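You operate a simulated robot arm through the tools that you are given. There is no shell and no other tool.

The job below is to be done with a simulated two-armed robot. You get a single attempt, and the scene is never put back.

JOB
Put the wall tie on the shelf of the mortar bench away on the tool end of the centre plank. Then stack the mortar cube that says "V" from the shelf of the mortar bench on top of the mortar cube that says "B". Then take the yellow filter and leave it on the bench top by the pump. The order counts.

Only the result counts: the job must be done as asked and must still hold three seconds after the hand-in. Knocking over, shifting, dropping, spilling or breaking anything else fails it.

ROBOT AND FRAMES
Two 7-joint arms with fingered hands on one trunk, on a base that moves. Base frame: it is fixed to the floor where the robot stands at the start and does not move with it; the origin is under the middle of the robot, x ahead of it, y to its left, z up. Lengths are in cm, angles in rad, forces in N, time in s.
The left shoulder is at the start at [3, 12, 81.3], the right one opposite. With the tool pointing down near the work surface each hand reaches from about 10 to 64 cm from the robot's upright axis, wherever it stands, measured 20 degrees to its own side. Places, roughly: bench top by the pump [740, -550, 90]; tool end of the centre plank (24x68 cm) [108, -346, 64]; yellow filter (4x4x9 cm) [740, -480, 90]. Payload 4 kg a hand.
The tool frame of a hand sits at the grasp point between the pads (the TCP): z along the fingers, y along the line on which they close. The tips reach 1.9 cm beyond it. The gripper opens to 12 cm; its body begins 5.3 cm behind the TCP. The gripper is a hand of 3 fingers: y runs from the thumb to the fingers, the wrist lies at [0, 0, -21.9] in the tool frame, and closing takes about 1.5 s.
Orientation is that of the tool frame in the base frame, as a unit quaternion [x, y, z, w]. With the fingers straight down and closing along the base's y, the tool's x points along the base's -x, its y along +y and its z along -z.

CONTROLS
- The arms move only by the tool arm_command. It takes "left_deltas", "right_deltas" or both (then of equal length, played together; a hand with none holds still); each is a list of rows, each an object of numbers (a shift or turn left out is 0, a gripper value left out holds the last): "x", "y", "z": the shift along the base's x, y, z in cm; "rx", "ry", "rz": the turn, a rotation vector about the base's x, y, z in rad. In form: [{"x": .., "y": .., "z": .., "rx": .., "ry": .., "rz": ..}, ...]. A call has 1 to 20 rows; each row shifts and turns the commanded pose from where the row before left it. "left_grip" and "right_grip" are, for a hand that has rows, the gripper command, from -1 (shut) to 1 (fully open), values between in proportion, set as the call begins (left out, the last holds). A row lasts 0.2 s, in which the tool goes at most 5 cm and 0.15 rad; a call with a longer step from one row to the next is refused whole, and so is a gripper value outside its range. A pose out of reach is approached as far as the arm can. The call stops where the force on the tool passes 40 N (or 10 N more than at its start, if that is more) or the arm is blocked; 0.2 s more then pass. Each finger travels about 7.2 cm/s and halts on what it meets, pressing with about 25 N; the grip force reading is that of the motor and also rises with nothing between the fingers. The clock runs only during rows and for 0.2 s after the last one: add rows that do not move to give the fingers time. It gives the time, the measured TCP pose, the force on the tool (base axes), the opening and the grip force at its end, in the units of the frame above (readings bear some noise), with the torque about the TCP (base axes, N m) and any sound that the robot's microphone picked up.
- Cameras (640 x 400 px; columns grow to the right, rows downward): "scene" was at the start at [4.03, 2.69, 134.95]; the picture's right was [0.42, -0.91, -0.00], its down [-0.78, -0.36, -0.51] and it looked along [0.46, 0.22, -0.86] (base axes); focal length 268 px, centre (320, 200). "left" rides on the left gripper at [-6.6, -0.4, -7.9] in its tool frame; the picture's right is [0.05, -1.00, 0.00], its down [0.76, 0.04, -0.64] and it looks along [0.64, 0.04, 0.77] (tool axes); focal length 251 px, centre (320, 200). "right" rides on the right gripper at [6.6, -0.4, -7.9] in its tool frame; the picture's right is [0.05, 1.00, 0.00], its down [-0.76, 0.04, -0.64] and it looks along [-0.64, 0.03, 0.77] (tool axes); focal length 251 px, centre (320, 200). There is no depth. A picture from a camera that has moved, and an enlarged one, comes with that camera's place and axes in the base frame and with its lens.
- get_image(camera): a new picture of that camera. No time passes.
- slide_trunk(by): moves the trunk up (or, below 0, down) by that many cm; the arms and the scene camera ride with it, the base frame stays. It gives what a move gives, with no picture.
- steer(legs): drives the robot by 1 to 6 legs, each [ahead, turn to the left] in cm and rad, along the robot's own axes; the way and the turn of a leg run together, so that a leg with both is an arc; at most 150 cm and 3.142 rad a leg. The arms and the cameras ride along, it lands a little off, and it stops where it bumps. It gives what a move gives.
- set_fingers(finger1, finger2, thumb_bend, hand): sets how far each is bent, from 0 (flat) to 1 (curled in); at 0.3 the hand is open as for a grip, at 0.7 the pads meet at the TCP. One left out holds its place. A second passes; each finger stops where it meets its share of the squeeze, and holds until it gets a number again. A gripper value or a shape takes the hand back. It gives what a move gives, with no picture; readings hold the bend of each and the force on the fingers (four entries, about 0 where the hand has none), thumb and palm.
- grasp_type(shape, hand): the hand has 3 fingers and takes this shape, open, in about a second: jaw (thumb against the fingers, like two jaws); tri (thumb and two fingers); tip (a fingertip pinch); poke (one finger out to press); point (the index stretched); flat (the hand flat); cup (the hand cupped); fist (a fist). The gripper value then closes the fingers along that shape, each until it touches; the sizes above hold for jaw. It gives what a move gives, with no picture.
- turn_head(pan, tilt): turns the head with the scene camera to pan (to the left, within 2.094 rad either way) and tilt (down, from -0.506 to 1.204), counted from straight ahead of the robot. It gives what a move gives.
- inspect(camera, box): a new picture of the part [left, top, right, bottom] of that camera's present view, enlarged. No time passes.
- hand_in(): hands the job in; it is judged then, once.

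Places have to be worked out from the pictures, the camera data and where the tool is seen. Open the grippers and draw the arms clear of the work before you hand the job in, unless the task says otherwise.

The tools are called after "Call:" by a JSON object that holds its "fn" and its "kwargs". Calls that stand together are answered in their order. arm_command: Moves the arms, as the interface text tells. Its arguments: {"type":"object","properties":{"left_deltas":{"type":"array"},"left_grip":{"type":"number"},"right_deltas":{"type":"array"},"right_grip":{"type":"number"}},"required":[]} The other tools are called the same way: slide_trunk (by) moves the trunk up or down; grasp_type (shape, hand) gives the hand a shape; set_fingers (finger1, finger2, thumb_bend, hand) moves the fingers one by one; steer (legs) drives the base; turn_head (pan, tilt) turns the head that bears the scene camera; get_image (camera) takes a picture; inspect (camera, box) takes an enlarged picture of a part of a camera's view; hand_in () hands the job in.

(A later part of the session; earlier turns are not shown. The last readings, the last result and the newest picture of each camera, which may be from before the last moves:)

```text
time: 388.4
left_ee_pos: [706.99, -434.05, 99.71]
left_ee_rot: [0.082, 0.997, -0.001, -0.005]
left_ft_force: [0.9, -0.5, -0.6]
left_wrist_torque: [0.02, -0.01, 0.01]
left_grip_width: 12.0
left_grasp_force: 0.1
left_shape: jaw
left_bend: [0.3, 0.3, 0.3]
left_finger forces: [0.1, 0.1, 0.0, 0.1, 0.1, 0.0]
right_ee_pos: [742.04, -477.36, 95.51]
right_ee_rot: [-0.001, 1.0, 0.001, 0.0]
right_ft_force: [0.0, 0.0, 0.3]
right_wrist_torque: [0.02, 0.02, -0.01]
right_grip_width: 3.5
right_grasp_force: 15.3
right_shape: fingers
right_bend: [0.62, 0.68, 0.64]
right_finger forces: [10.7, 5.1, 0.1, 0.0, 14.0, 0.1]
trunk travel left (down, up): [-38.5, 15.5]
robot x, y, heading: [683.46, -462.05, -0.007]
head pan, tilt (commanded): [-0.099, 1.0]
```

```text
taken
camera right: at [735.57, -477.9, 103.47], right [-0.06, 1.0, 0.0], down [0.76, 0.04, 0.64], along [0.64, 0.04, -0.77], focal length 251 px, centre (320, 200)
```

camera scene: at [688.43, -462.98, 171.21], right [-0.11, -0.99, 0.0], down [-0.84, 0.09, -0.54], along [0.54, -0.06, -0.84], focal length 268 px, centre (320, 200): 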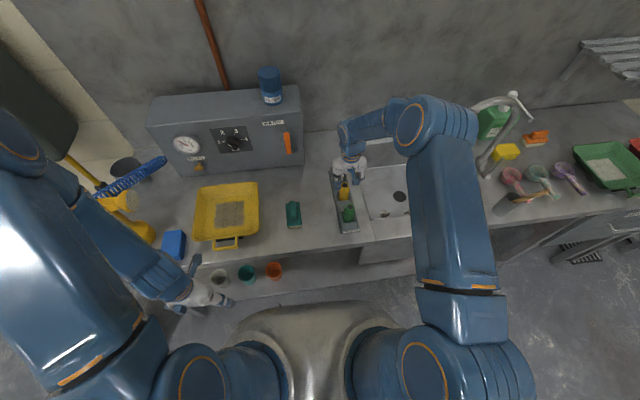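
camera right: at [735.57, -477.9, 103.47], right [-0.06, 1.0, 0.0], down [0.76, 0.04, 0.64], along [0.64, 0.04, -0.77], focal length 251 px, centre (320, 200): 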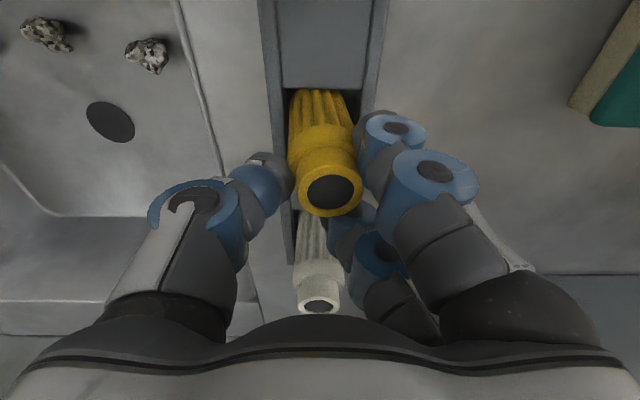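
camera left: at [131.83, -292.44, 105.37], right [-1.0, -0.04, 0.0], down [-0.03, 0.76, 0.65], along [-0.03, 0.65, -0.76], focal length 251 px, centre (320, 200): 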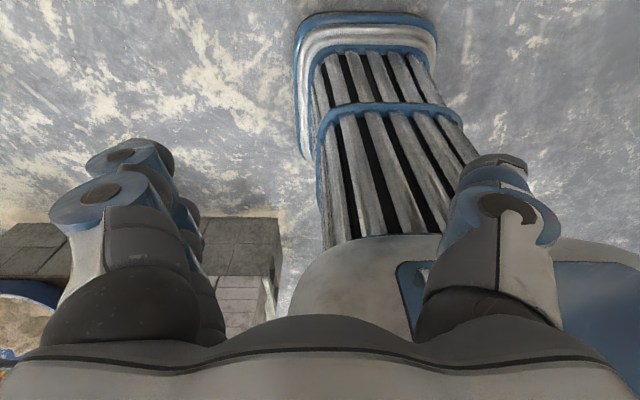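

The filter sits slightly toward one finger. I reopen, shift 0.45 cm back, and grip again for a symmetric hold.

Call:
{"fn": "set_fingers", "kwargs": {"hand": "right", "finger1": 0.56, "finger2": 0.56, "thumb_bend": 0.56}}

Call:
{"fn": "arm_command", "kwargs": {"right_deltas": [{"x": -0.25}, {"x": -0.25}, {}]}}

Call:
{"fn": "get_image", "kwargs": {"camera": "right"}}

```text
time: 389.4
left_ee_pos: [707.05, -434.1, 99.56]
left_ee_rot: [0.08, 0.997, -0.001, -0.006]
left_ft_force: [-0.3, 0.8, 0.0]
left_wrist_torque: [0.04, 0.0, 0.01]
left_grip_width: 12.01
left_grasp_force: 0.1
left_shape: jaw
left_bend: [0.3, 0.3, 0.3]
left_finger forces: [0.1, 0.0, 0.1, 0.0, 0.1, 0.0]
right_ee_pos: [742.06, -477.45, 95.42]
right_ee_rot: [-0.001, 1.0, 0.002, -0.001]
right_ft_force: [-0.2, 0.2, 0.1]
right_wrist_torque: [0.01, 0.0, -0.01]
right_grip_width: 4.98
right_grasp_force: 0.1
right_shape: fingers
right_bend: [0.56, 0.56, 0.56]
right_finger forces: [0.0, 0.0, 0.0, 0.0, 0.0, 0.0]
trunk travel left (down, up): [-38.5, 15.5]
robot x, y, heading: [683.72, -462.14, -0.008]
head pan, tilt (commanded): [-0.099, 1.0]
```

```text
time: 390.2
left_ee_pos: [707.06, -434.13, 99.69]
left_ee_rot: [0.081, 0.997, 0.0, -0.006]
left_ft_force: [0.7, 0.2, 0.9]
left_wrist_torque: [0.02, 0.0, 0.01]
left_grip_width: 12.01
left_grasp_force: 0.1
left_shape: jaw
left_bend: [0.3, 0.3, 0.3]
left_finger forces: [0.0, 0.0, 0.1, 0.1, 0.0, 0.0]
right_ee_pos: [741.67, -477.38, 95.53]
right_ee_rot: [-0.001, 1.0, 0.001, 0.0]
right_ft_force: [0.1, -0.2, -0.2]
right_wrist_torque: [-0.01, 0.02, -0.02]
right_grip_width: 4.98
right_grasp_force: 0.2
right_shape: fingers
right_bend: [0.56, 0.56, 0.56]
right_finger forces: [0.0, 0.0, 0.0, 0.0, 0.0, 0.0]
trunk travel left (down, up): [-38.5, 15.5]
robot x, y, heading: [683.58, -462.29, -0.008]
head pan, tilt (commanded): [-0.099, 1.0]
```

```text
taken
camera right: at [735.07, -477.89, 103.46], right [-0.06, 1.0, 0.0], down [0.76, 0.04, 0.64], along [0.64, 0.04, -0.77], focal length 251 px, centre (320, 200)
```

right: 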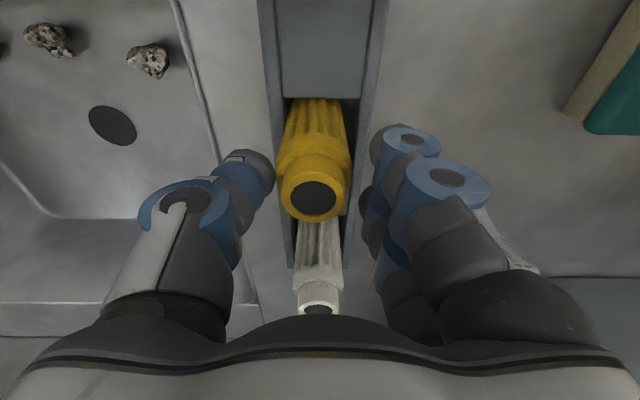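

Now aligned in depth; I shift 0.25 cm in y and close.

Call:
{"fn": "arm_command", "kwargs": {"right_deltas": [{"y": -0.25}, {}]}}

Call:
{"fn": "set_fingers", "kwargs": {"hand": "right", "finger1": 0.61, "finger2": 0.61, "thumb_bend": 0.61}}

Call:
{"fn": "set_fingers", "kwargs": {"hand": "right", "finger1": 0.7, "finger2": 0.7, "thumb_bend": 0.72}}

Call:
{"fn": "get_image", "kwargs": {"camera": "right"}}

```text
time: 390.9
left_ee_pos: [707.03, -434.04, 99.67]
left_ee_rot: [0.081, 0.997, 0.0, -0.005]
left_ft_force: [0.1, 0.9, 0.1]
left_wrist_torque: [-0.03, -0.01, 0.02]
left_grip_width: 12.01
left_grasp_force: 0.1
left_shape: jaw
left_bend: [0.3, 0.3, 0.3]
left_finger forces: [0.0, 0.0, 0.0, 0.1, 0.0, 0.0]
right_ee_pos: [741.66, -477.63, 95.56]
right_ee_rot: [-0.001, 1.0, 0.001, -0.001]
right_ft_force: [0.4, 0.0, 0.5]
right_wrist_torque: [0.03, 0.0, 0.03]
right_grip_width: 4.96
right_grasp_force: 0.0
right_shape: fingers
right_bend: [0.56, 0.56, 0.56]
right_finger forces: [0.0, 0.0, 0.1, 0.0, 0.0, 0.1]
trunk travel left (down, up): [-38.5, 15.5]
robot x, y, heading: [683.57, -462.04, -0.011]
head pan, tilt (commanded): [-0.099, 1.0]
```

```text
time: 391.9
left_ee_pos: [707.04, -434.1, 99.66]
left_ee_rot: [0.08, 0.997, -0.001, -0.005]
left_ft_force: [-0.7, -0.4, 0.1]
left_wrist_torque: [0.02, -0.01, -0.01]
left_grip_width: 12.0
left_grasp_force: 0.1
left_shape: jaw
left_bend: [0.3, 0.3, 0.3]
left_finger forces: [0.1, 0.1, 0.0, 0.0, 0.0, 0.0]
right_ee_pos: [741.65, -477.65, 95.52]
right_ee_rot: [-0.002, 1.0, 0.001, -0.001]
right_ft_force: [0.6, -0.2, 0.4]
right_wrist_torque: [0.0, 0.01, 0.01]
right_grip_width: 3.86
right_grasp_force: 1.3
right_shape: fingers
right_bend: [0.6, 0.61, 0.6]
right_finger forces: [0.8, 0.4, 0.0, 0.0, 1.2, 0.0]
trunk travel left (down, up): [-38.5, 15.5]
robot x, y, heading: [683.16, -462.02, -0.007]
head pan, tilt (commanded): [-0.099, 1.0]
```

```text
time: 392.9
left_ee_pos: [707.01, -434.1, 99.67]
left_ee_rot: [0.081, 0.997, 0.0, -0.005]
left_ft_force: [0.6, -0.3, -0.6]
left_wrist_torque: [-0.03, 0.0, 0.01]
left_grip_width: 11.99
left_grasp_force: 0.1
left_shape: jaw
left_bend: [0.3, 0.3, 0.3]
left_finger forces: [0.0, 0.1, 0.1, 0.1, 0.0, 0.0]
right_ee_pos: [741.67, -477.67, 95.5]
right_ee_rot: [-0.001, 1.0, 0.001, -0.001]
right_ft_force: [0.4, 1.2, -1.0]
right_wrist_torque: [0.06, 0.0, 0.0]
right_grip_width: 3.34
right_grasp_force: 14.2
right_shape: fingers
right_bend: [0.64, 0.64, 0.61]
right_finger forces: [6.8, 7.2, 0.0, 0.0, 14.3, 0.0]
trunk travel left (down, up): [-38.5, 15.5]
robot x, y, heading: [683.58, -462.1, -0.006]
head pan, tilt (commanded): [-0.099, 1.0]
```

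```text
taken
camera right: at [735.05, -478.11, 103.46], right [-0.06, 1.0, 0.0], down [0.76, 0.04, 0.64], along [0.64, 0.04, -0.77], focal length 251 px, centre (320, 200)
```

right: 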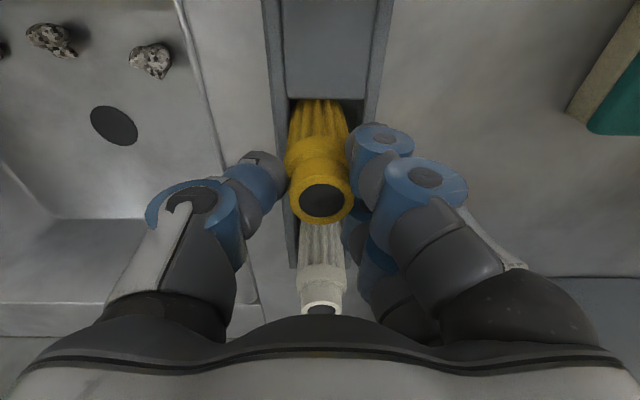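

Symmetric grip now (6.8/7.2/14.3 N). I lift slowly and check.

Call:
{"fn": "arm_command", "kwargs": {"right_deltas": [{"z": 0.5}, {"z": 0.8}, {"z": 0.8}, {"z": 0.9}, {}]}}

Call:
{"fn": "get_image", "kwargs": {"camera": "right"}}

```text
time: 394.1
left_ee_pos: [707.0, -434.08, 99.7]
left_ee_rot: [0.082, 0.997, 0.0, -0.006]
left_ft_force: [-0.2, -0.3, 0.0]
left_wrist_torque: [-0.01, 0.01, 0.01]
left_grip_width: 12.03
left_grasp_force: 0.0
left_shape: jaw
left_bend: [0.3, 0.3, 0.3]
left_finger forces: [0.1, 0.0, 0.0, 0.0, 0.0, 0.0]
right_ee_pos: [741.58, -477.65, 98.46]
right_ee_rot: [0.0, 1.0, 0.001, -0.002]
right_ft_force: [-0.4, -0.4, -0.3]
right_wrist_torque: [-0.01, 0.03, 0.05]
right_grip_width: 3.33
right_grasp_force: 14.2
right_shape: fingers
right_bend: [0.64, 0.64, 0.61]
right_finger forces: [6.5, 7.1, 0.1, 0.0, 14.7, 0.1]
trunk travel left (down, up): [-38.5, 15.5]
robot x, y, heading: [683.69, -462.05, -0.005]
head pan, tilt (commanded): [-0.099, 1.0]
```

```text
taken
camera right: at [735.06, -478.14, 106.45], right [-0.06, 1.0, 0.0], down [0.77, 0.04, 0.64], along [0.64, 0.04, -0.77], focal length 251 px, centre (320, 200)
```

right: 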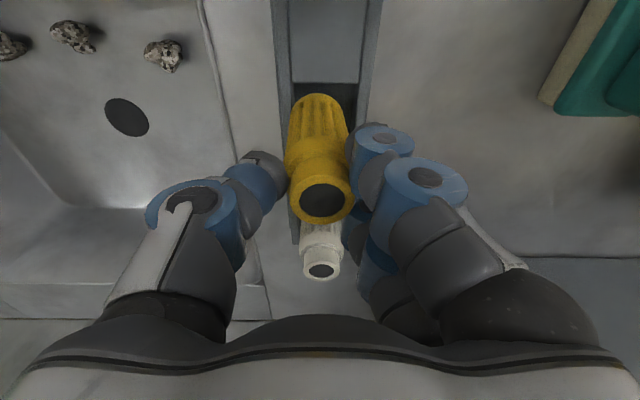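

The filter is held and rises with the hand. I lift it well clear, then back away from the bench.

Call:
{"fn": "arm_command", "kwargs": {"right_deltas": [{"z": 1.5}, {"z": 1.5}, {"z": 1.5}, {"z": 1.5}, {"z": 1.5}, {"z": 1.5}, {"z": 1.5}, {"z": 1.5}, {}]}}

Call:
{"fn": "get_image", "kwargs": {"camera": "right"}}

Call:
{"fn": "steer", "kwargs": {"legs": [[-40, 0]]}}

Call:
{"fn": "get_image", "kwargs": {"camera": "scene"}}

```text
time: 396.1
left_ee_pos: [706.99, -434.01, 99.76]
left_ee_rot: [0.082, 0.997, -0.001, -0.006]
left_ft_force: [-0.7, 0.8, -0.1]
left_wrist_torque: [-0.02, -0.03, 0.01]
left_grip_width: 11.99
left_grasp_force: 0.1
left_shape: jaw
left_bend: [0.3, 0.3, 0.3]
left_finger forces: [0.1, 0.0, 0.0, 0.0, 0.1, 0.0]
right_ee_pos: [741.68, -477.73, 110.49]
right_ee_rot: [0.0, 1.0, 0.001, -0.001]
right_ft_force: [-0.5, -0.6, -0.7]
right_wrist_torque: [0.03, 0.01, 0.0]
right_grip_width: 3.35
right_grasp_force: 14.1
right_shape: fingers
right_bend: [0.64, 0.64, 0.61]
right_finger forces: [6.4, 7.1, 0.0, 0.0, 14.6, 0.0]
trunk travel left (down, up): [-38.5, 15.5]
robot x, y, heading: [683.93, -461.97, -0.005]
head pan, tilt (commanded): [-0.099, 1.0]
```

```text
taken
camera right: at [735.08, -478.14, 118.45], right [-0.06, 1.0, 0.0], down [0.77, 0.04, 0.64], along [0.64, 0.04, -0.77], focal length 251 px, centre (320, 200)
```

right: 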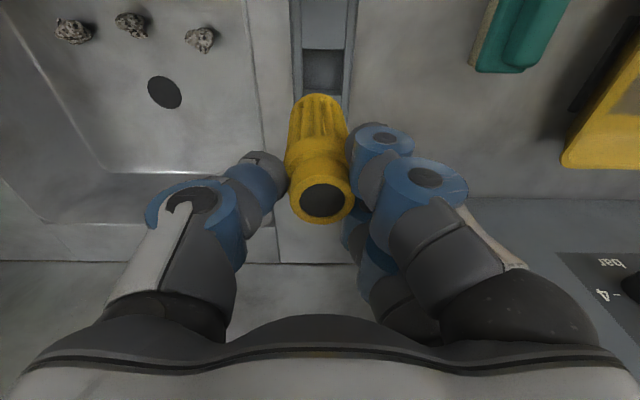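

```text
time: 398.5
left_ee_pos: [666.83, -433.66, 99.73]
left_ee_rot: [0.08, 0.997, 0.0, -0.004]
left_ft_force: [-0.6, 0.3, -0.9]
left_wrist_torque: [0.01, -0.04, 0.0]
left_grip_width: 12.01
left_grasp_force: 0.1
left_shape: jaw
left_bend: [0.3, 0.3, 0.3]
left_finger forces: [0.0, 0.0, 0.1, 0.0, 0.0, 0.0]
right_ee_pos: [701.58, -477.12, 110.56]
right_ee_rot: [-0.002, 1.0, 0.0, 0.001]
right_ft_force: [0.7, -0.1, -0.5]
right_wrist_torque: [0.02, 0.01, 0.0]
right_grip_width: 3.36
right_grasp_force: 13.7
right_shape: fingers
right_bend: [0.64, 0.64, 0.61]
right_finger forces: [6.5, 7.1, 0.0, 0.0, 14.6, 0.0]
trunk travel left (down, up): [-38.5, 15.5]
robot x, y, heading: [643.4, -461.74, -0.007]
head pan, tilt (commanded): [-0.099, 1.0]
```

```text
taken
camera scene: at [648.43, -462.69, 171.2], right [-0.1, -0.99, 0.0], down [-0.84, 0.09, -0.54], along [0.54, -0.06, -0.84], focal length 268 px, centre (320, 200)
```

scene: 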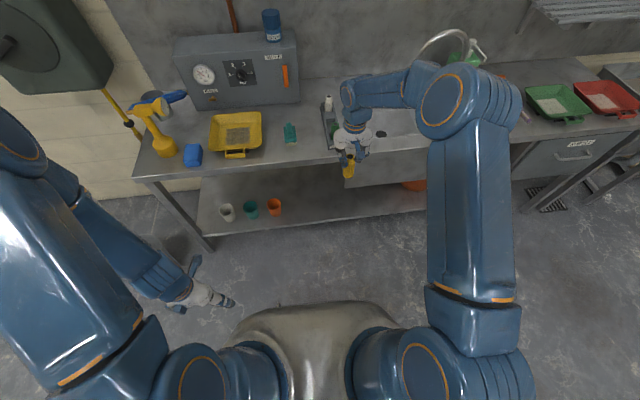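

I need to stand about 70 cm farther right. I do a reverse-and-forward zigzag with small turns, holding the filter high.

Call:
{"fn": "steer", "kwargs": {"legs": [[0, 0.3]]}}

Call:
{"fn": "steer", "kwargs": {"legs": [[0, 0.3]]}}

Call:
{"fn": "steer", "kwargs": {"legs": [[-60, 0]]}}

Call:
{"fn": "steer", "kwargs": {"legs": [[0, -0.3]]}}

Call:
{"fn": "steer", "kwargs": {"legs": [[0, -0.3]]}}

Call:
{"fn": "steer", "kwargs": {"legs": [[0, -0.3]]}}

Call:
{"fn": "steer", "kwargs": {"legs": [[0, -0.3]]}}

Call:
{"fn": "get_image", "kwargs": {"camera": "scene"}}

```text
time: 399.9
left_ee_pos: [657.01, -428.21, 99.66]
left_ee_rot: [-0.07, 0.998, -0.002, -0.004]
left_ft_force: [-0.2, 0.1, 0.2]
left_wrist_torque: [0.02, 0.01, 0.0]
left_grip_width: 11.99
left_grasp_force: 0.1
left_shape: jaw
left_bend: [0.3, 0.3, 0.3]
left_finger forces: [0.0, 0.1, 0.0, 0.0, 0.0, 0.1]
right_ee_pos: [703.09, -459.39, 110.59]
right_ee_rot: [-0.151, 0.988, 0.001, 0.0]
right_ft_force: [-0.3, 0.9, -1.6]
right_wrist_torque: [0.01, -0.01, -0.01]
right_grip_width: 3.33
right_grasp_force: 13.9
right_shape: fingers
right_bend: [0.64, 0.64, 0.61]
right_finger forces: [6.4, 7.1, 0.0, 0.1, 14.5, 0.0]
trunk travel left (down, up): [-38.5, 15.5]
robot x, y, heading: [643.97, -464.24, 0.297]
head pan, tilt (commanded): [-0.099, 1.0]
```

```text
time: 401.3
left_ee_pos: [645.89, -426.08, 99.73]
left_ee_rot: [-0.218, 0.976, -0.001, -0.004]
left_ft_force: [0.0, -1.1, 0.1]
left_wrist_torque: [0.03, -0.06, -0.02]
left_grip_width: 11.98
left_grasp_force: 0.0
left_shape: jaw
left_bend: [0.3, 0.3, 0.3]
left_finger forces: [0.1, 0.0, 0.1, 0.0, 0.0, 0.1]
right_ee_pos: [698.99, -442.4, 110.44]
right_ee_rot: [-0.297, 0.955, 0.001, 0.0]
right_ft_force: [-0.3, -0.8, -1.3]
right_wrist_torque: [0.02, 0.0, 0.02]
right_grip_width: 3.26
right_grasp_force: 13.1
right_shape: fingers
right_bend: [0.64, 0.64, 0.61]
right_finger forces: [6.2, 7.1, 0.0, 0.0, 14.3, 0.0]
trunk travel left (down, up): [-38.5, 15.5]
robot x, y, heading: [645.08, -466.09, 0.596]
head pan, tilt (commanded): [-0.099, 1.0]
```

```text
time: 404.7
left_ee_pos: [595.67, -459.52, 99.66]
left_ee_rot: [-0.216, 0.976, -0.002, -0.004]
left_ft_force: [0.1, -0.3, -0.5]
left_wrist_torque: [0.01, 0.01, -0.01]
left_grip_width: 12.01
left_grasp_force: 0.0
left_shape: jaw
left_bend: [0.3, 0.3, 0.3]
left_finger forces: [0.0, 0.1, 0.0, 0.0, 0.0, 0.1]
right_ee_pos: [648.73, -475.87, 110.44]
right_ee_rot: [-0.295, 0.956, 0.0, 0.0]
right_ft_force: [-0.5, -0.8, 0.1]
right_wrist_torque: [-0.01, 0.02, 0.0]
right_grip_width: 3.28
right_grasp_force: 13.9
right_shape: fingers
right_bend: [0.64, 0.64, 0.61]
right_finger forces: [6.5, 7.1, 0.1, 0.0, 14.4, 0.0]
trunk travel left (down, up): [-38.5, 15.5]
robot x, y, heading: [594.77, -499.72, 0.585]
head pan, tilt (commanded): [-0.099, 1.0]
```

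```text
time: 406.1
left_ee_pos: [607.86, -461.54, 99.75]
left_ee_rot: [-0.069, 0.998, -0.002, -0.005]
left_ft_force: [0.2, 0.6, -0.6]
left_wrist_torque: [-0.01, -0.02, 0.0]
left_grip_width: 11.99
left_grasp_force: 0.0
left_shape: jaw
left_bend: [0.3, 0.3, 0.3]
left_finger forces: [0.0, 0.0, 0.0, 0.0, 0.1, 0.0]
right_ee_pos: [653.74, -492.94, 110.43]
right_ee_rot: [-0.149, 0.989, 0.001, -0.001]
right_ft_force: [-0.2, 0.2, 0.0]
right_wrist_torque: [0.01, 0.04, 0.02]
right_grip_width: 3.25
right_grasp_force: 13.9
right_shape: fingers
right_bend: [0.64, 0.64, 0.61]
right_finger forces: [6.1, 7.2, 0.1, 0.1, 14.3, 0.0]
trunk travel left (down, up): [-38.5, 15.5]
robot x, y, heading: [594.54, -497.58, 0.284]
head pan, tilt (commanded): [-0.099, 1.0]
```

```text
time: 407.4
left_ee_pos: [617.9, -467.04, 99.61]
left_ee_rot: [0.082, 0.997, -0.002, -0.005]
left_ft_force: [-0.1, 0.6, 0.6]
left_wrist_torque: [-0.01, -0.02, -0.02]
left_grip_width: 11.98
left_grasp_force: 0.0
left_shape: jaw
left_bend: [0.3, 0.3, 0.3]
left_finger forces: [0.1, 0.0, 0.1, 0.0, 0.1, 0.1]
right_ee_pos: [652.51, -510.68, 110.53]
right_ee_rot: [0.0, 1.0, 0.0, 0.0]
right_ft_force: [0.1, -0.1, -0.3]
right_wrist_torque: [0.0, 0.0, 0.04]
right_grip_width: 3.23
right_grasp_force: 13.7
right_shape: fingers
right_bend: [0.65, 0.64, 0.62]
right_finger forces: [5.8, 7.1, 0.1, 0.1, 13.7, 0.1]
trunk travel left (down, up): [-38.5, 15.5]
robot x, y, heading: [594.52, -495.14, -0.015]
head pan, tilt (commanded): [-0.099, 1.0]
```

```text
time: 408.8
left_ee_pos: [625.39, -475.02, 99.39]
left_ee_rot: [0.23, 0.973, -0.002, -0.013]
left_ft_force: [-0.4, 0.4, -0.6]
left_wrist_torque: [-0.04, 0.0, 0.01]
left_grip_width: 11.99
left_grasp_force: 0.0
left_shape: jaw
left_bend: [0.3, 0.3, 0.3]
left_finger forces: [0.0, 0.0, 0.0, 0.1, 0.1, 0.1]
right_ee_pos: [644.99, -526.9, 110.44]
right_ee_rot: [0.15, 0.989, 0.002, 0.0]
right_ft_force: [0.7, 0.3, -0.3]
right_wrist_torque: [-0.01, -0.01, 0.03]
right_grip_width: 2.99
right_grasp_force: 12.2
right_shape: fingers
right_bend: [0.66, 0.64, 0.62]
right_finger forces: [5.1, 7.8, 0.0, 0.0, 12.8, 0.0]
trunk travel left (down, up): [-38.5, 15.5]
robot x, y, heading: [594.64, -492.76, -0.311]
head pan, tilt (commanded): [-0.099, 1.0]
```

```text
time: 410.2
left_ee_pos: [629.65, -484.89, 99.17]
left_ee_rot: [0.372, 0.928, -0.001, -0.018]
left_ft_force: [0.0, 0.1, -0.2]
left_wrist_torque: [-0.02, -0.03, -0.02]
left_grip_width: 12.0
left_grasp_force: 0.1
left_shape: jaw
left_bend: [0.3, 0.3, 0.3]
left_finger forces: [0.0, 0.1, 0.0, 0.0, 0.0, 0.1]
right_ee_pos: [632.49, -540.08, 110.47]
right_ee_rot: [0.296, 0.955, 0.0, 0.0]
right_ft_force: [0.3, -0.5, 0.6]
right_wrist_torque: [-0.02, 0.0, -0.01]
right_grip_width: 2.98
right_grasp_force: 13.8
right_shape: fingers
right_bend: [0.66, 0.64, 0.62]
right_finger forces: [5.0, 7.8, 0.0, 0.0, 12.6, 0.0]
trunk travel left (down, up): [-38.5, 15.5]
robot x, y, heading: [596.26, -490.85, -0.612]
head pan, tilt (commanded): [-0.099, 1.0]
```

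```text
taken
camera scene: at [599.68, -494.22, 171.21], right [-0.66, -0.76, 0.0], down [-0.64, 0.55, -0.54], along [0.41, -0.35, -0.84], focal length 268 px, centre (320, 200)
```

scene: 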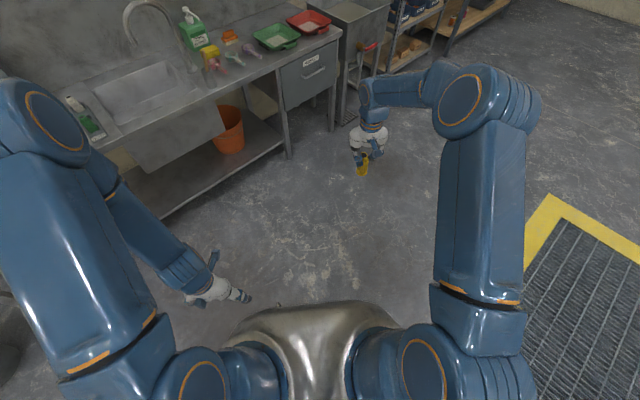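

The grip width changed a little; I check the filter in the hand camera before driving on.

Call:
{"fn": "get_image", "kwargs": {"camera": "right"}}

```text
taken
camera right: at [626.83, -536.77, 118.5], right [0.52, 0.85, 0.0], down [0.65, -0.4, 0.64], along [0.55, -0.33, -0.77], focal length 251 px, centre (320, 200)
```

right: 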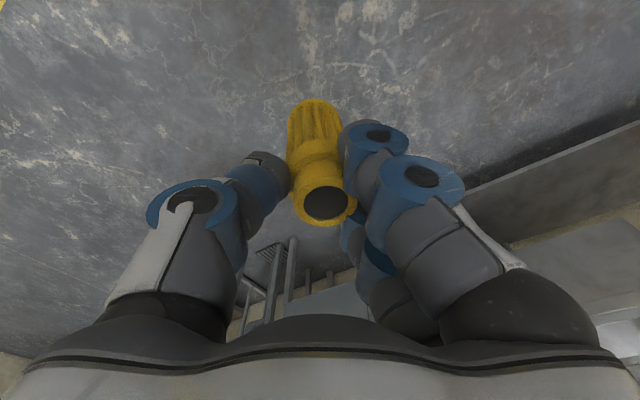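

The filter leans slightly but is held. I proceed gently with forward arcs toward the pump area.

Call:
{"fn": "steer", "kwargs": {"legs": [[45, 0.3]]}}

Call:
{"fn": "get_image", "kwargs": {"camera": "right"}}

Call:
{"fn": "get_image", "kwargs": {"camera": "scene"}}

```text
time: 412.9
left_ee_pos: [666.44, -495.41, 99.14]
left_ee_rot: [0.231, 0.973, -0.004, -0.018]
left_ft_force: [0.2, 1.5, 0.7]
left_wrist_torque: [-0.03, 0.0, -0.02]
left_grip_width: 12.02
left_grasp_force: 0.1
left_shape: jaw
left_bend: [0.3, 0.3, 0.3]
left_finger forces: [0.0, 0.0, 0.0, 0.1, 0.0, 0.1]
right_ee_pos: [685.43, -547.28, 110.48]
right_ee_rot: [0.151, 0.989, 0.0, -0.001]
right_ft_force: [0.1, 0.1, -0.1]
right_wrist_torque: [-0.02, 0.0, 0.01]
right_grip_width: 2.94
right_grasp_force: 12.5
right_shape: fingers
right_bend: [0.66, 0.64, 0.62]
right_finger forces: [5.0, 7.9, 0.1, 0.0, 12.5, 0.1]
trunk travel left (down, up): [-38.5, 15.5]
robot x, y, heading: [635.67, -512.32, -0.32]
head pan, tilt (commanded): [-0.099, 1.0]
```

```text
taken
camera right: at [679.05, -545.87, 118.42], right [0.25, 0.97, 0.0], down [0.74, -0.19, 0.64], along [0.62, -0.16, -0.77], focal length 251 px, centre (320, 200)
```

right: 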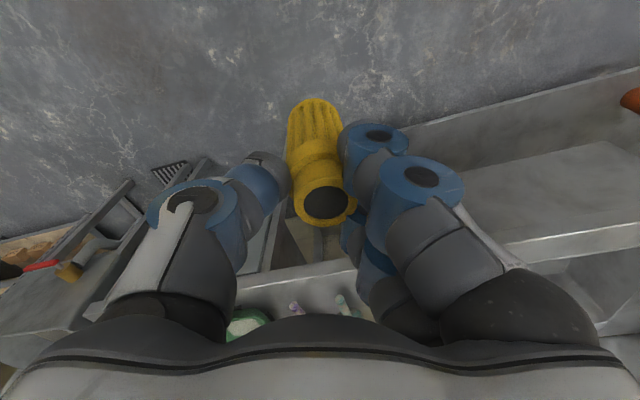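

```text
taken
camera scene: at [640.23, -514.5, 171.2], right [-0.4, -0.92, 0.0], down [-0.77, 0.34, -0.54], along [0.49, -0.22, -0.84], focal length 268 px, centre (320, 200)
```

scene: 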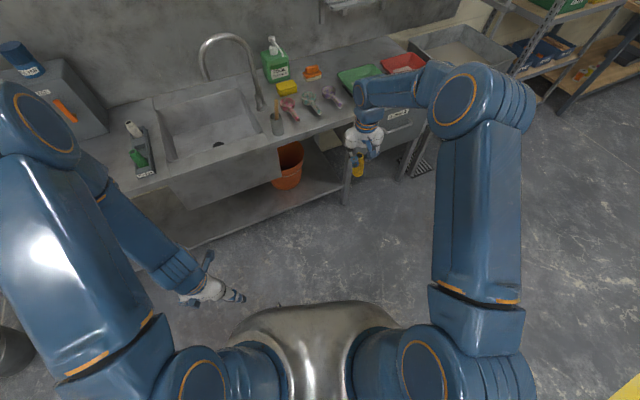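

I zoom on the pump area to choose a free spot.

Call:
{"fn": "inspect", "kwargs": {"camera": "scene", "box": [230, 30, 400, 150]}}

```text
3.33 times, centred on (315, 90) of scene
camera zoom: at [640.23, -514.5, 171.2], right [-0.4, -0.92, 0.0], down [-0.77, 0.34, -0.54], along [0.49, -0.22, -0.84], focal length 893 px, centre (337, 567)
```

zoom: 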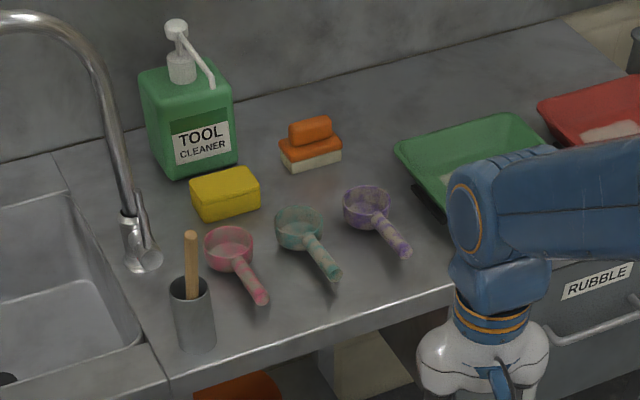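

The best free spot is between the pink and teal scoop handles at about (735, -548.4), close to the nominal place. I raise the trunk for clearance, drive forward on this heading, then straighten up.

Call:
{"fn": "slide_trunk", "kwargs": {"by": 8}}

Call:
{"fn": "steer", "kwargs": {"legs": [[43, 0]]}}

Call:
{"fn": "steer", "kwargs": {"legs": [[0, 0.16]]}}

Call:
{"fn": "steer", "kwargs": {"legs": [[0, 0.16]]}}

Call:
{"fn": "get_image", "kwargs": {"camera": "right"}}

Call:
{"fn": "get_image", "kwargs": {"camera": "scene"}}

```text
time: 414.0
left_ee_pos: [666.48, -495.49, 106.97]
left_ee_rot: [0.231, 0.973, -0.003, -0.019]
left_ft_force: [0.6, 0.5, 0.5]
left_wrist_torque: [0.01, -0.02, 0.03]
left_grip_width: 12.0
left_grasp_force: 0.0
left_shape: jaw
left_bend: [0.3, 0.3, 0.3]
left_finger forces: [0.0, 0.1, 0.0, 0.0, 0.0, 0.0]
right_ee_pos: [685.38, -547.4, 118.44]
right_ee_rot: [0.15, 0.989, 0.001, -0.002]
right_ft_force: [-0.6, -0.2, 0.7]
right_wrist_torque: [0.0, 0.02, 0.0]
right_grip_width: 2.95
right_grasp_force: 12.4
right_shape: fingers
right_bend: [0.66, 0.64, 0.62]
right_finger forces: [5.0, 7.8, 0.0, 0.0, 12.5, 0.2]
trunk travel left (down, up): [-46.5, 7.5]
robot x, y, heading: [635.54, -512.49, -0.314]
head pan, tilt (commanded): [-0.099, 1.0]
```

```text
time: 416.7
left_ee_pos: [707.12, -508.81, 106.98]
left_ee_rot: [0.233, 0.972, -0.004, -0.019]
left_ft_force: [0.5, 0.0, 0.5]
left_wrist_torque: [0.03, -0.02, 0.01]
left_grip_width: 12.0
left_grasp_force: 0.1
left_shape: jaw
left_bend: [0.3, 0.3, 0.3]
left_finger forces: [0.1, 0.0, 0.0, 0.0, 0.0, 0.0]
right_ee_pos: [726.0, -560.85, 118.46]
right_ee_rot: [0.153, 0.988, 0.001, 0.0]
right_ft_force: [0.4, -0.5, -0.8]
right_wrist_torque: [0.03, 0.0, 0.02]
right_grip_width: 2.97
right_grasp_force: 13.2
right_shape: fingers
right_bend: [0.66, 0.64, 0.62]
right_finger forces: [5.0, 7.8, 0.0, 0.0, 12.6, 0.0]
trunk travel left (down, up): [-46.5, 7.5]
robot x, y, heading: [676.39, -525.29, -0.319]
head pan, tilt (commanded): [-0.099, 1.0]
```

```text
time: 417.7
left_ee_pos: [704.35, -504.07, 107.17]
left_ee_rot: [0.153, 0.988, -0.005, -0.018]
left_ft_force: [0.6, 0.0, 0.1]
left_wrist_torque: [-0.01, 0.01, 0.02]
left_grip_width: 11.99
left_grasp_force: 0.1
left_shape: jaw
left_bend: [0.3, 0.3, 0.3]
left_finger forces: [0.0, 0.1, 0.0, 0.1, 0.1, 0.0]
right_ee_pos: [731.25, -552.54, 118.45]
right_ee_rot: [0.072, 0.997, 0.001, -0.001]
right_ft_force: [0.4, 0.0, -0.1]
right_wrist_torque: [-0.02, 0.02, -0.02]
right_grip_width: 2.92
right_grasp_force: 13.2
right_shape: fingers
right_bend: [0.66, 0.64, 0.63]
right_finger forces: [4.9, 7.8, 0.0, 0.0, 12.5, 0.0]
trunk travel left (down, up): [-46.5, 7.5]
robot x, y, heading: [676.21, -526.81, -0.151]
head pan, tilt (commanded): [-0.099, 1.0]
```

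```text
time: 418.8
left_ee_pos: [700.37, -499.9, 107.14]
left_ee_rot: [0.074, 0.997, -0.007, -0.017]
left_ft_force: [0.3, -0.1, 0.1]
left_wrist_torque: [-0.06, 0.0, 0.01]
left_grip_width: 12.0
left_grasp_force: 0.1
left_shape: jaw
left_bend: [0.3, 0.3, 0.3]
left_finger forces: [0.1, 0.0, 0.1, 0.1, 0.1, 0.0]
right_ee_pos: [734.57, -543.32, 118.55]
right_ee_rot: [-0.008, 1.0, 0.001, -0.001]
right_ft_force: [-0.2, 0.1, -1.0]
right_wrist_torque: [0.03, 0.0, 0.01]
right_grip_width: 2.94
right_grasp_force: 12.5
right_shape: fingers
right_bend: [0.66, 0.64, 0.63]
right_finger forces: [5.1, 7.8, 0.1, 0.1, 12.5, 0.0]
trunk travel left (down, up): [-46.5, 7.5]
robot x, y, heading: [676.72, -528.12, 0.005]
head pan, tilt (commanded): [-0.099, 1.0]
```

```text
taken
camera right: at [728.05, -544.01, 126.44], right [-0.07, 1.0, 0.0], down [0.76, 0.05, 0.64], along [0.64, 0.05, -0.77], focal length 251 px, centre (320, 200)
```

right: 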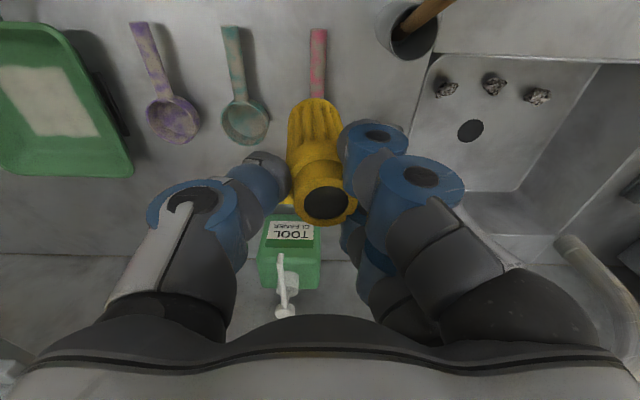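

```text
taken
camera scene: at [681.32, -528.92, 179.2], right [-0.09, -1.0, 0.0], down [-0.84, 0.08, -0.54], along [0.54, -0.05, -0.84], focal length 268 px, centre (320, 200)
```

scene: 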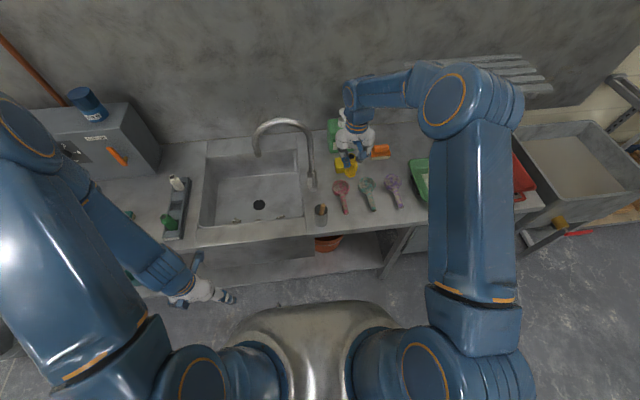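

The hand is over the pump area; pink and teal scoop handles are at y≈-543.6 and -553.9, so the gap centre is y≈-548.7. I look at the filter's tilt from the head camera.

Call:
{"fn": "inspect", "kwargs": {"camera": "scene", "box": [300, 100, 430, 230]}}

Call:
{"fn": "inspect", "kwargs": {"camera": "right", "box": [220, 60, 420, 240]}}

```text
3.08 times, centred on (365, 165) of scene
camera zoom: at [681.32, -528.92, 179.2], right [-0.09, -1.0, 0.0], down [-0.84, 0.08, -0.54], along [0.54, -0.05, -0.84], focal length 824 px, centre (182, 308)
```

zoom: 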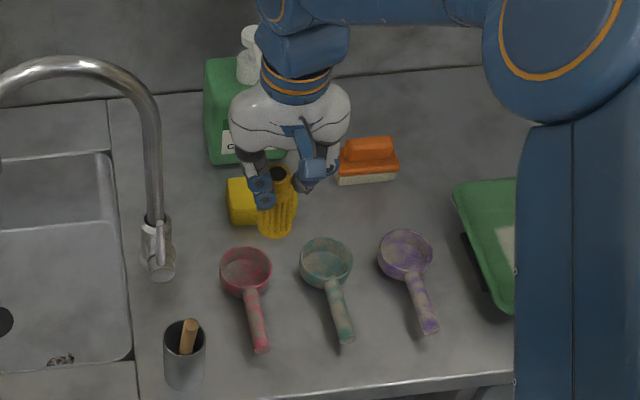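

```text
2.22 times, centred on (320, 150) of right
camera zoom: at [728.05, -544.01, 126.44], right [-0.07, 1.0, 0.0], down [0.76, 0.05, 0.64], along [0.64, 0.05, -0.77], focal length 559 px, centre (320, 311)
```

zoom: 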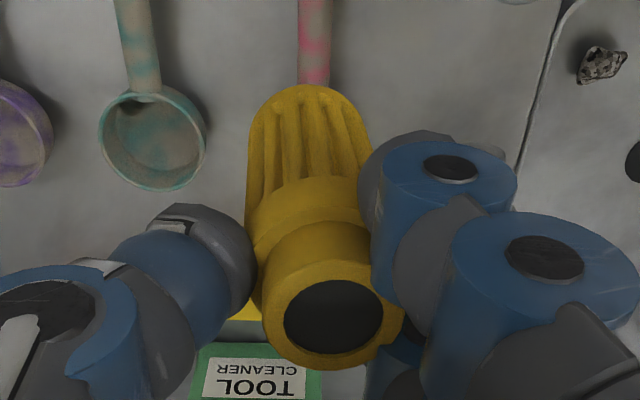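

The filter's base leans about 0.75 cm forward and 0.6 cm right; I tilt the hand to bring it upright and shift over the gap, then drive 5 cm closer.

Call:
{"fn": "arm_command", "kwargs": {"right_deltas": [{"x": -0.5, "y": -1.1, "rx": 0.017, "ry": 0.021}, {"x": -0.5, "y": -1.1, "rx": 0.017, "ry": 0.021}, {"x": -0.5, "y": -1.1, "rx": 0.017, "ry": 0.021}, {"x": -0.5, "y": -1.1, "rx": 0.016, "ry": 0.02}, {"x": -0.5, "y": -1.1}, {}]}}

Call:
{"fn": "steer", "kwargs": {"legs": [[5, 0]]}}

Call:
{"fn": "slide_trunk", "kwargs": {"by": -6}}

Call:
{"fn": "get_image", "kwargs": {"camera": "right"}}

Call:
{"fn": "inspect", "kwargs": {"camera": "scene", "box": [300, 100, 430, 230]}}

```text
time: 420.2
left_ee_pos: [700.41, -499.89, 107.24]
left_ee_rot: [0.073, 0.997, -0.007, -0.018]
left_ft_force: [-0.5, -0.7, -1.2]
left_wrist_torque: [-0.03, -0.01, -0.03]
left_grip_width: 12.02
left_grasp_force: 0.2
left_shape: jaw
left_bend: [0.3, 0.3, 0.3]
left_finger forces: [0.1, 0.0, 0.0, 0.0, 0.0, 0.1]
right_ee_pos: [732.07, -548.87, 118.42]
right_ee_rot: [-0.008, 0.998, 0.035, -0.043]
right_ft_force: [-0.5, -0.7, -0.5]
right_wrist_torque: [0.03, -0.02, 0.01]
right_grip_width: 2.93
right_grasp_force: 12.2
right_shape: fingers
right_bend: [0.66, 0.64, 0.63]
right_finger forces: [4.9, 7.8, 0.0, 0.0, 12.5, 0.0]
trunk travel left (down, up): [-46.5, 7.5]
robot x, y, heading: [676.76, -527.94, 0.007]
head pan, tilt (commanded): [-0.099, 1.0]
```

```text
time: 421.1
left_ee_pos: [705.36, -499.92, 107.17]
left_ee_rot: [0.072, 0.997, -0.008, -0.017]
left_ft_force: [0.4, 0.1, 0.0]
left_wrist_torque: [0.0, 0.02, 0.02]
left_grip_width: 12.03
left_grasp_force: 0.0
left_shape: jaw
left_bend: [0.3, 0.3, 0.3]
left_finger forces: [0.1, 0.1, 0.0, 0.0, 0.0, 0.0]
right_ee_pos: [737.05, -548.82, 118.45]
right_ee_rot: [-0.008, 0.998, 0.035, -0.042]
right_ft_force: [-0.4, -0.6, -0.4]
right_wrist_torque: [-0.01, 0.05, -0.01]
right_grip_width: 2.92
right_grasp_force: 12.5
right_shape: fingers
right_bend: [0.66, 0.64, 0.63]
right_finger forces: [4.9, 7.8, 0.0, 0.0, 12.4, 0.0]
trunk travel left (down, up): [-46.5, 7.5]
robot x, y, heading: [681.32, -528.15, 0.006]
head pan, tilt (commanded): [-0.099, 1.0]
```

```text
time: 422.1
left_ee_pos: [705.35, -499.96, 101.21]
left_ee_rot: [0.073, 0.997, -0.006, -0.018]
left_ft_force: [-1.1, 0.2, -0.1]
left_wrist_torque: [0.0, -0.01, 0.03]
left_grip_width: 12.0
left_grasp_force: 0.1
left_shape: jaw
left_bend: [0.3, 0.3, 0.3]
left_finger forces: [0.1, 0.0, 0.1, 0.0, 0.1, 0.1]
right_ee_pos: [736.95, -548.89, 112.51]
right_ee_rot: [-0.008, 0.999, 0.033, -0.042]
right_ft_force: [0.3, -1.3, 0.1]
right_wrist_torque: [0.03, 0.02, 0.0]
right_grip_width: 2.93
right_grasp_force: 12.4
right_shape: fingers
right_bend: [0.66, 0.64, 0.63]
right_finger forces: [4.9, 7.8, 0.0, 0.0, 12.4, 0.1]
trunk travel left (down, up): [-40.5, 13.5]
robot x, y, heading: [681.38, -527.72, 0.01]
head pan, tilt (commanded): [-0.099, 1.0]
```

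```text
taken
camera right: at [731.22, -549.99, 121.0], right [-0.07, 0.99, 0.07], down [0.82, 0.01, 0.58], along [0.58, 0.1, -0.81], focal length 251 px, centre (320, 200)
```

right: 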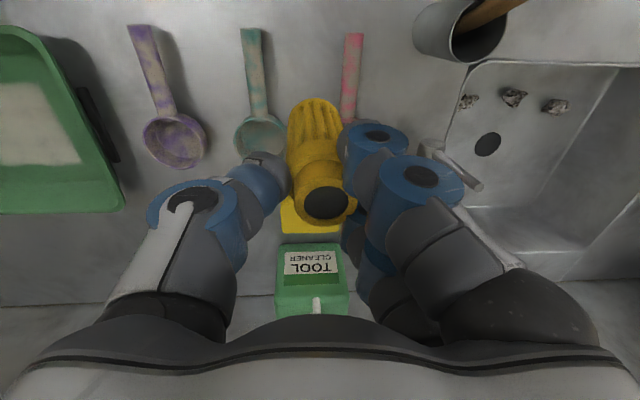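

```text
3.08 times, centred on (365, 165) of scene
camera zoom: at [686.29, -528.85, 173.21], right [-0.09, -1.0, 0.0], down [-0.84, 0.08, -0.54], along [0.54, -0.05, -0.84], focal length 824 px, centre (182, 308)
```

zoom: 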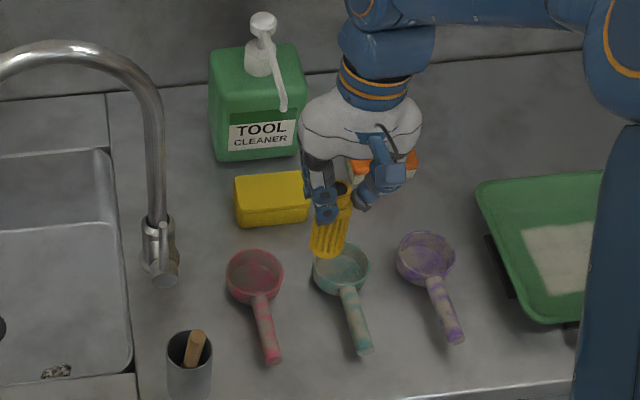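

The landing point projects midway between the pink and teal handles. I lower the filter toward the bench.

Call:
{"fn": "arm_command", "kwargs": {"right_deltas": [{"z": -1.5}, {"z": -1.5}, {"z": -1.5}, {"z": -1.5}, {"z": -1.5}, {"z": -1.5}, {"z": -1.0}, {}]}}

Call:
{"fn": "get_image", "kwargs": {"camera": "right"}}

Call:
{"fn": "inspect", "kwargs": {"camera": "scene", "box": [300, 120, 430, 250]}}

```text
time: 423.9
left_ee_pos: [705.48, -499.96, 101.2]
left_ee_rot: [0.073, 0.997, -0.006, -0.018]
left_ft_force: [1.3, -1.3, -0.3]
left_wrist_torque: [0.01, -0.01, 0.05]
left_grip_width: 12.01
left_grasp_force: 0.1
left_shape: jaw
left_bend: [0.3, 0.3, 0.3]
left_finger forces: [0.0, 0.0, 0.0, 0.1, 0.1, 0.0]
right_ee_pos: [737.17, -548.83, 102.47]
right_ee_rot: [-0.008, 0.998, 0.035, -0.043]
right_ft_force: [-0.2, 0.2, -0.8]
right_wrist_torque: [0.04, -0.02, 0.0]
right_grip_width: 2.91
right_grasp_force: 12.9
right_shape: fingers
right_bend: [0.66, 0.64, 0.63]
right_finger forces: [4.9, 7.8, 0.0, 0.0, 12.4, 0.0]
trunk travel left (down, up): [-40.5, 13.5]
robot x, y, heading: [681.84, -527.9, 0.001]
head pan, tilt (commanded): [-0.099, 1.0]
```

```text
taken
camera right: at [731.26, -549.99, 110.88], right [-0.07, 0.99, 0.07], down [0.82, 0.01, 0.58], along [0.57, 0.1, -0.81], focal length 251 px, centre (320, 200)
```

right: 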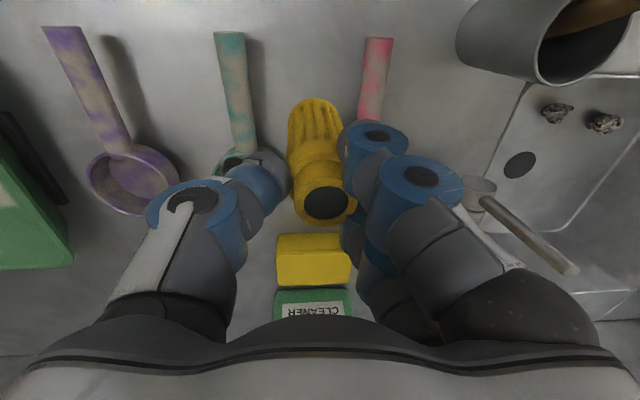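

```text
3.08 times, centred on (365, 185) of scene
camera zoom: at [686.45, -528.85, 173.2], right [-0.09, -1.0, 0.0], down [-0.84, 0.08, -0.54], along [0.54, -0.05, -0.84], focal length 824 px, centre (182, 246)
```

zoom: 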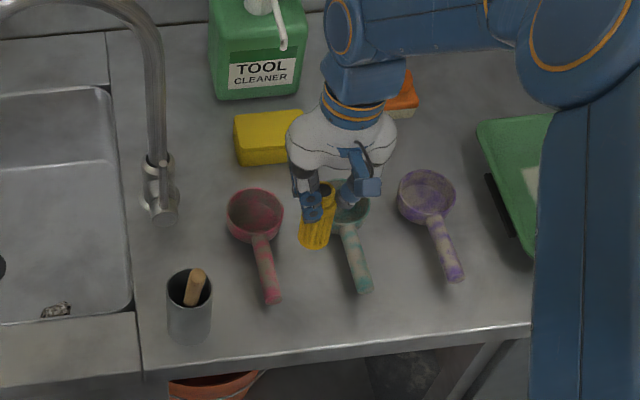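

Still well placed; I shift 0.3 cm toward the teal side and lower further in small steps.

Call:
{"fn": "arm_command", "kwargs": {"right_deltas": [{"y": -0.3, "z": -0.8}, {"z": -0.8}, {"z": -0.6}, {}]}}

Call:
{"fn": "arm_command", "kwargs": {"right_deltas": [{"z": -0.25}, {"z": -0.25}, {}]}}

Call:
{"fn": "get_image", "kwargs": {"camera": "right"}}

```text
time: 424.9
left_ee_pos: [705.4, -499.88, 101.03]
left_ee_rot: [0.073, 0.997, -0.007, -0.018]
left_ft_force: [-0.1, 0.7, 0.2]
left_wrist_torque: [0.01, 0.0, 0.0]
left_grip_width: 11.98
left_grasp_force: 0.1
left_shape: jaw
left_bend: [0.3, 0.3, 0.3]
left_finger forces: [0.0, 0.0, 0.0, 0.1, 0.1, 0.1]
right_ee_pos: [737.11, -549.15, 100.26]
right_ee_rot: [-0.008, 0.998, 0.035, -0.043]
right_ft_force: [0.0, 0.9, -0.5]
right_wrist_torque: [-0.02, -0.01, -0.03]
right_grip_width: 2.94
right_grasp_force: 12.0
right_shape: fingers
right_bend: [0.66, 0.64, 0.63]
right_finger forces: [4.9, 7.8, 0.0, 0.0, 12.4, 0.0]
trunk travel left (down, up): [-40.5, 13.5]
robot x, y, heading: [681.7, -527.91, 0.002]
head pan, tilt (commanded): [-0.099, 1.0]
```

```text
time: 425.7
left_ee_pos: [705.45, -499.84, 101.09]
left_ee_rot: [0.072, 0.997, -0.007, -0.018]
left_ft_force: [0.3, -0.4, 0.3]
left_wrist_torque: [0.01, 0.0, -0.01]
left_grip_width: 11.99
left_grasp_force: 0.0
left_shape: jaw
left_bend: [0.3, 0.3, 0.3]
left_finger forces: [0.0, 0.1, 0.0, 0.0, 0.1, 0.0]
right_ee_pos: [737.12, -549.03, 99.8]
right_ee_rot: [-0.008, 0.999, 0.034, -0.042]
right_ft_force: [-0.3, -0.7, -0.5]
right_wrist_torque: [0.0, 0.0, 0.01]
right_grip_width: 2.92
right_grasp_force: 12.5
right_shape: fingers
right_bend: [0.66, 0.64, 0.63]
right_finger forces: [4.9, 7.8, 0.0, 0.0, 12.5, 0.0]
trunk travel left (down, up): [-40.5, 13.5]
robot x, y, heading: [681.87, -528.38, 0.006]
head pan, tilt (commanded): [-0.099, 1.0]
```

```text
taken
camera right: at [731.33, -550.28, 108.22], right [-0.07, 0.99, 0.07], down [0.82, 0.01, 0.58], along [0.57, 0.1, -0.81], focal length 251 px, centre (320, 200)
```

right: 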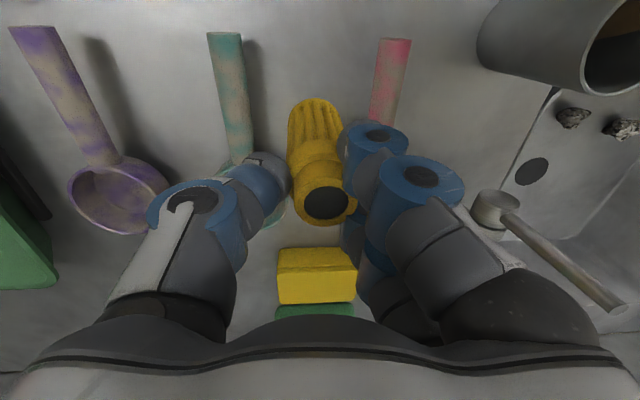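

No contact yet; I continue in small steps.

Call:
{"fn": "arm_command", "kwargs": {"right_deltas": [{"z": -0.25}, {"z": -0.25}, {}]}}

Call:
{"fn": "arm_command", "kwargs": {"right_deltas": [{"z": -0.2}, {"z": -0.2}, {}]}}

```text
time: 426.5
left_ee_pos: [705.39, -499.93, 101.07]
left_ee_rot: [0.073, 0.997, -0.007, -0.018]
left_ft_force: [1.4, 0.3, -0.3]
left_wrist_torque: [-0.02, -0.01, -0.03]
left_grip_width: 11.99
left_grasp_force: 0.0
left_shape: jaw
left_bend: [0.3, 0.3, 0.3]
left_finger forces: [0.1, 0.0, 0.1, 0.0, 0.0, 0.0]
right_ee_pos: [737.21, -549.1, 99.31]
right_ee_rot: [-0.008, 0.998, 0.034, -0.043]
right_ft_force: [1.2, 1.0, -0.2]
right_wrist_torque: [-0.04, -0.02, -0.04]
right_grip_width: 2.93
right_grasp_force: 12.4
right_shape: fingers
right_bend: [0.66, 0.64, 0.63]
right_finger forces: [4.9, 7.8, 0.0, 0.0, 12.2, 0.1]
trunk travel left (down, up): [-40.5, 13.5]
robot x, y, heading: [681.63, -527.98, 0.006]
head pan, tilt (commanded): [-0.099, 1.0]
```

```text
time: 427.3
left_ee_pos: [705.42, -499.77, 101.1]
left_ee_rot: [0.073, 0.997, -0.006, -0.018]
left_ft_force: [-1.4, 0.9, 0.2]
left_wrist_torque: [0.04, 0.02, 0.02]
left_grip_width: 11.99
left_grasp_force: 0.0
left_shape: jaw
left_bend: [0.3, 0.3, 0.3]
left_finger forces: [0.0, 0.1, 0.1, 0.0, 0.0, 0.1]
right_ee_pos: [737.15, -549.24, 98.82]
right_ee_rot: [-0.007, 0.998, 0.034, -0.042]
right_ft_force: [-0.3, -0.3, -0.7]
right_wrist_torque: [-0.02, -0.03, -0.03]
right_grip_width: 2.93
right_grasp_force: 12.8
right_shape: fingers
right_bend: [0.66, 0.64, 0.63]
right_finger forces: [4.9, 7.7, 0.0, 0.0, 12.4, 0.0]
trunk travel left (down, up): [-40.5, 13.5]
robot x, y, heading: [681.87, -527.33, 0.005]
head pan, tilt (commanded): [-0.099, 1.0]
```

Call:
{"fn": "arm_command", "kwargs": {"right_deltas": [{"z": -0.2}, {"z": -0.2}, {}]}}

Call:
{"fn": "inspect", "kwargs": {"camera": "right", "box": [220, 50, 420, 240]}}

Call:
{"fn": "inspect", "kwargs": {"camera": "scene", "box": [310, 150, 410, 240]}}

```text
time: 428.1
left_ee_pos: [705.47, -499.93, 101.1]
left_ee_rot: [0.074, 0.997, -0.007, -0.019]
left_ft_force: [-0.9, -0.1, -0.6]
left_wrist_torque: [-0.02, 0.01, -0.04]
left_grip_width: 11.98
left_grasp_force: 0.0
left_shape: jaw
left_bend: [0.3, 0.3, 0.3]
left_finger forces: [0.0, 0.1, 0.0, 0.0, 0.0, 0.0]
right_ee_pos: [737.21, -549.16, 98.41]
right_ee_rot: [-0.008, 0.998, 0.035, -0.043]
right_ft_force: [-0.8, 0.6, -0.7]
right_wrist_torque: [0.0, -0.01, 0.01]
right_grip_width: 2.95
right_grasp_force: 12.6
right_shape: fingers
right_bend: [0.66, 0.64, 0.63]
right_finger forces: [4.9, 7.8, 0.0, 0.0, 12.4, 0.0]
trunk travel left (down, up): [-40.5, 13.5]
robot x, y, heading: [682.09, -528.27, 0.004]
head pan, tilt (commanded): [-0.099, 1.0]
```

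```text
2.11 times, centred on (320, 145) of right
camera zoom: at [731.3, -550.33, 106.91], right [-0.07, 0.99, 0.07], down [0.82, 0.01, 0.58], along [0.57, 0.1, -0.81], focal length 529 px, centre (320, 316)
```

zoom: 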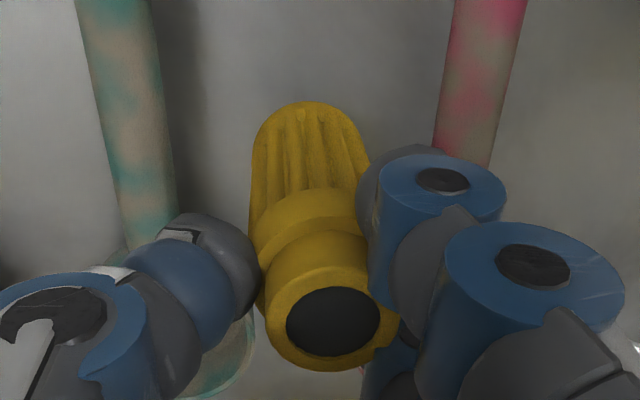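

```text
4.44 times, centred on (360, 195) of scene
camera zoom: at [686.46, -528.85, 173.2], right [-0.09, -1.0, 0.0], down [-0.84, 0.08, -0.54], along [0.54, -0.05, -0.84], focal length 1190 px, centre (142, 222)
```

zoom: 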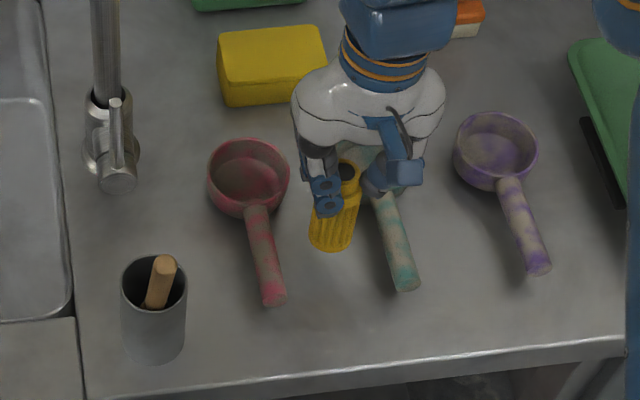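

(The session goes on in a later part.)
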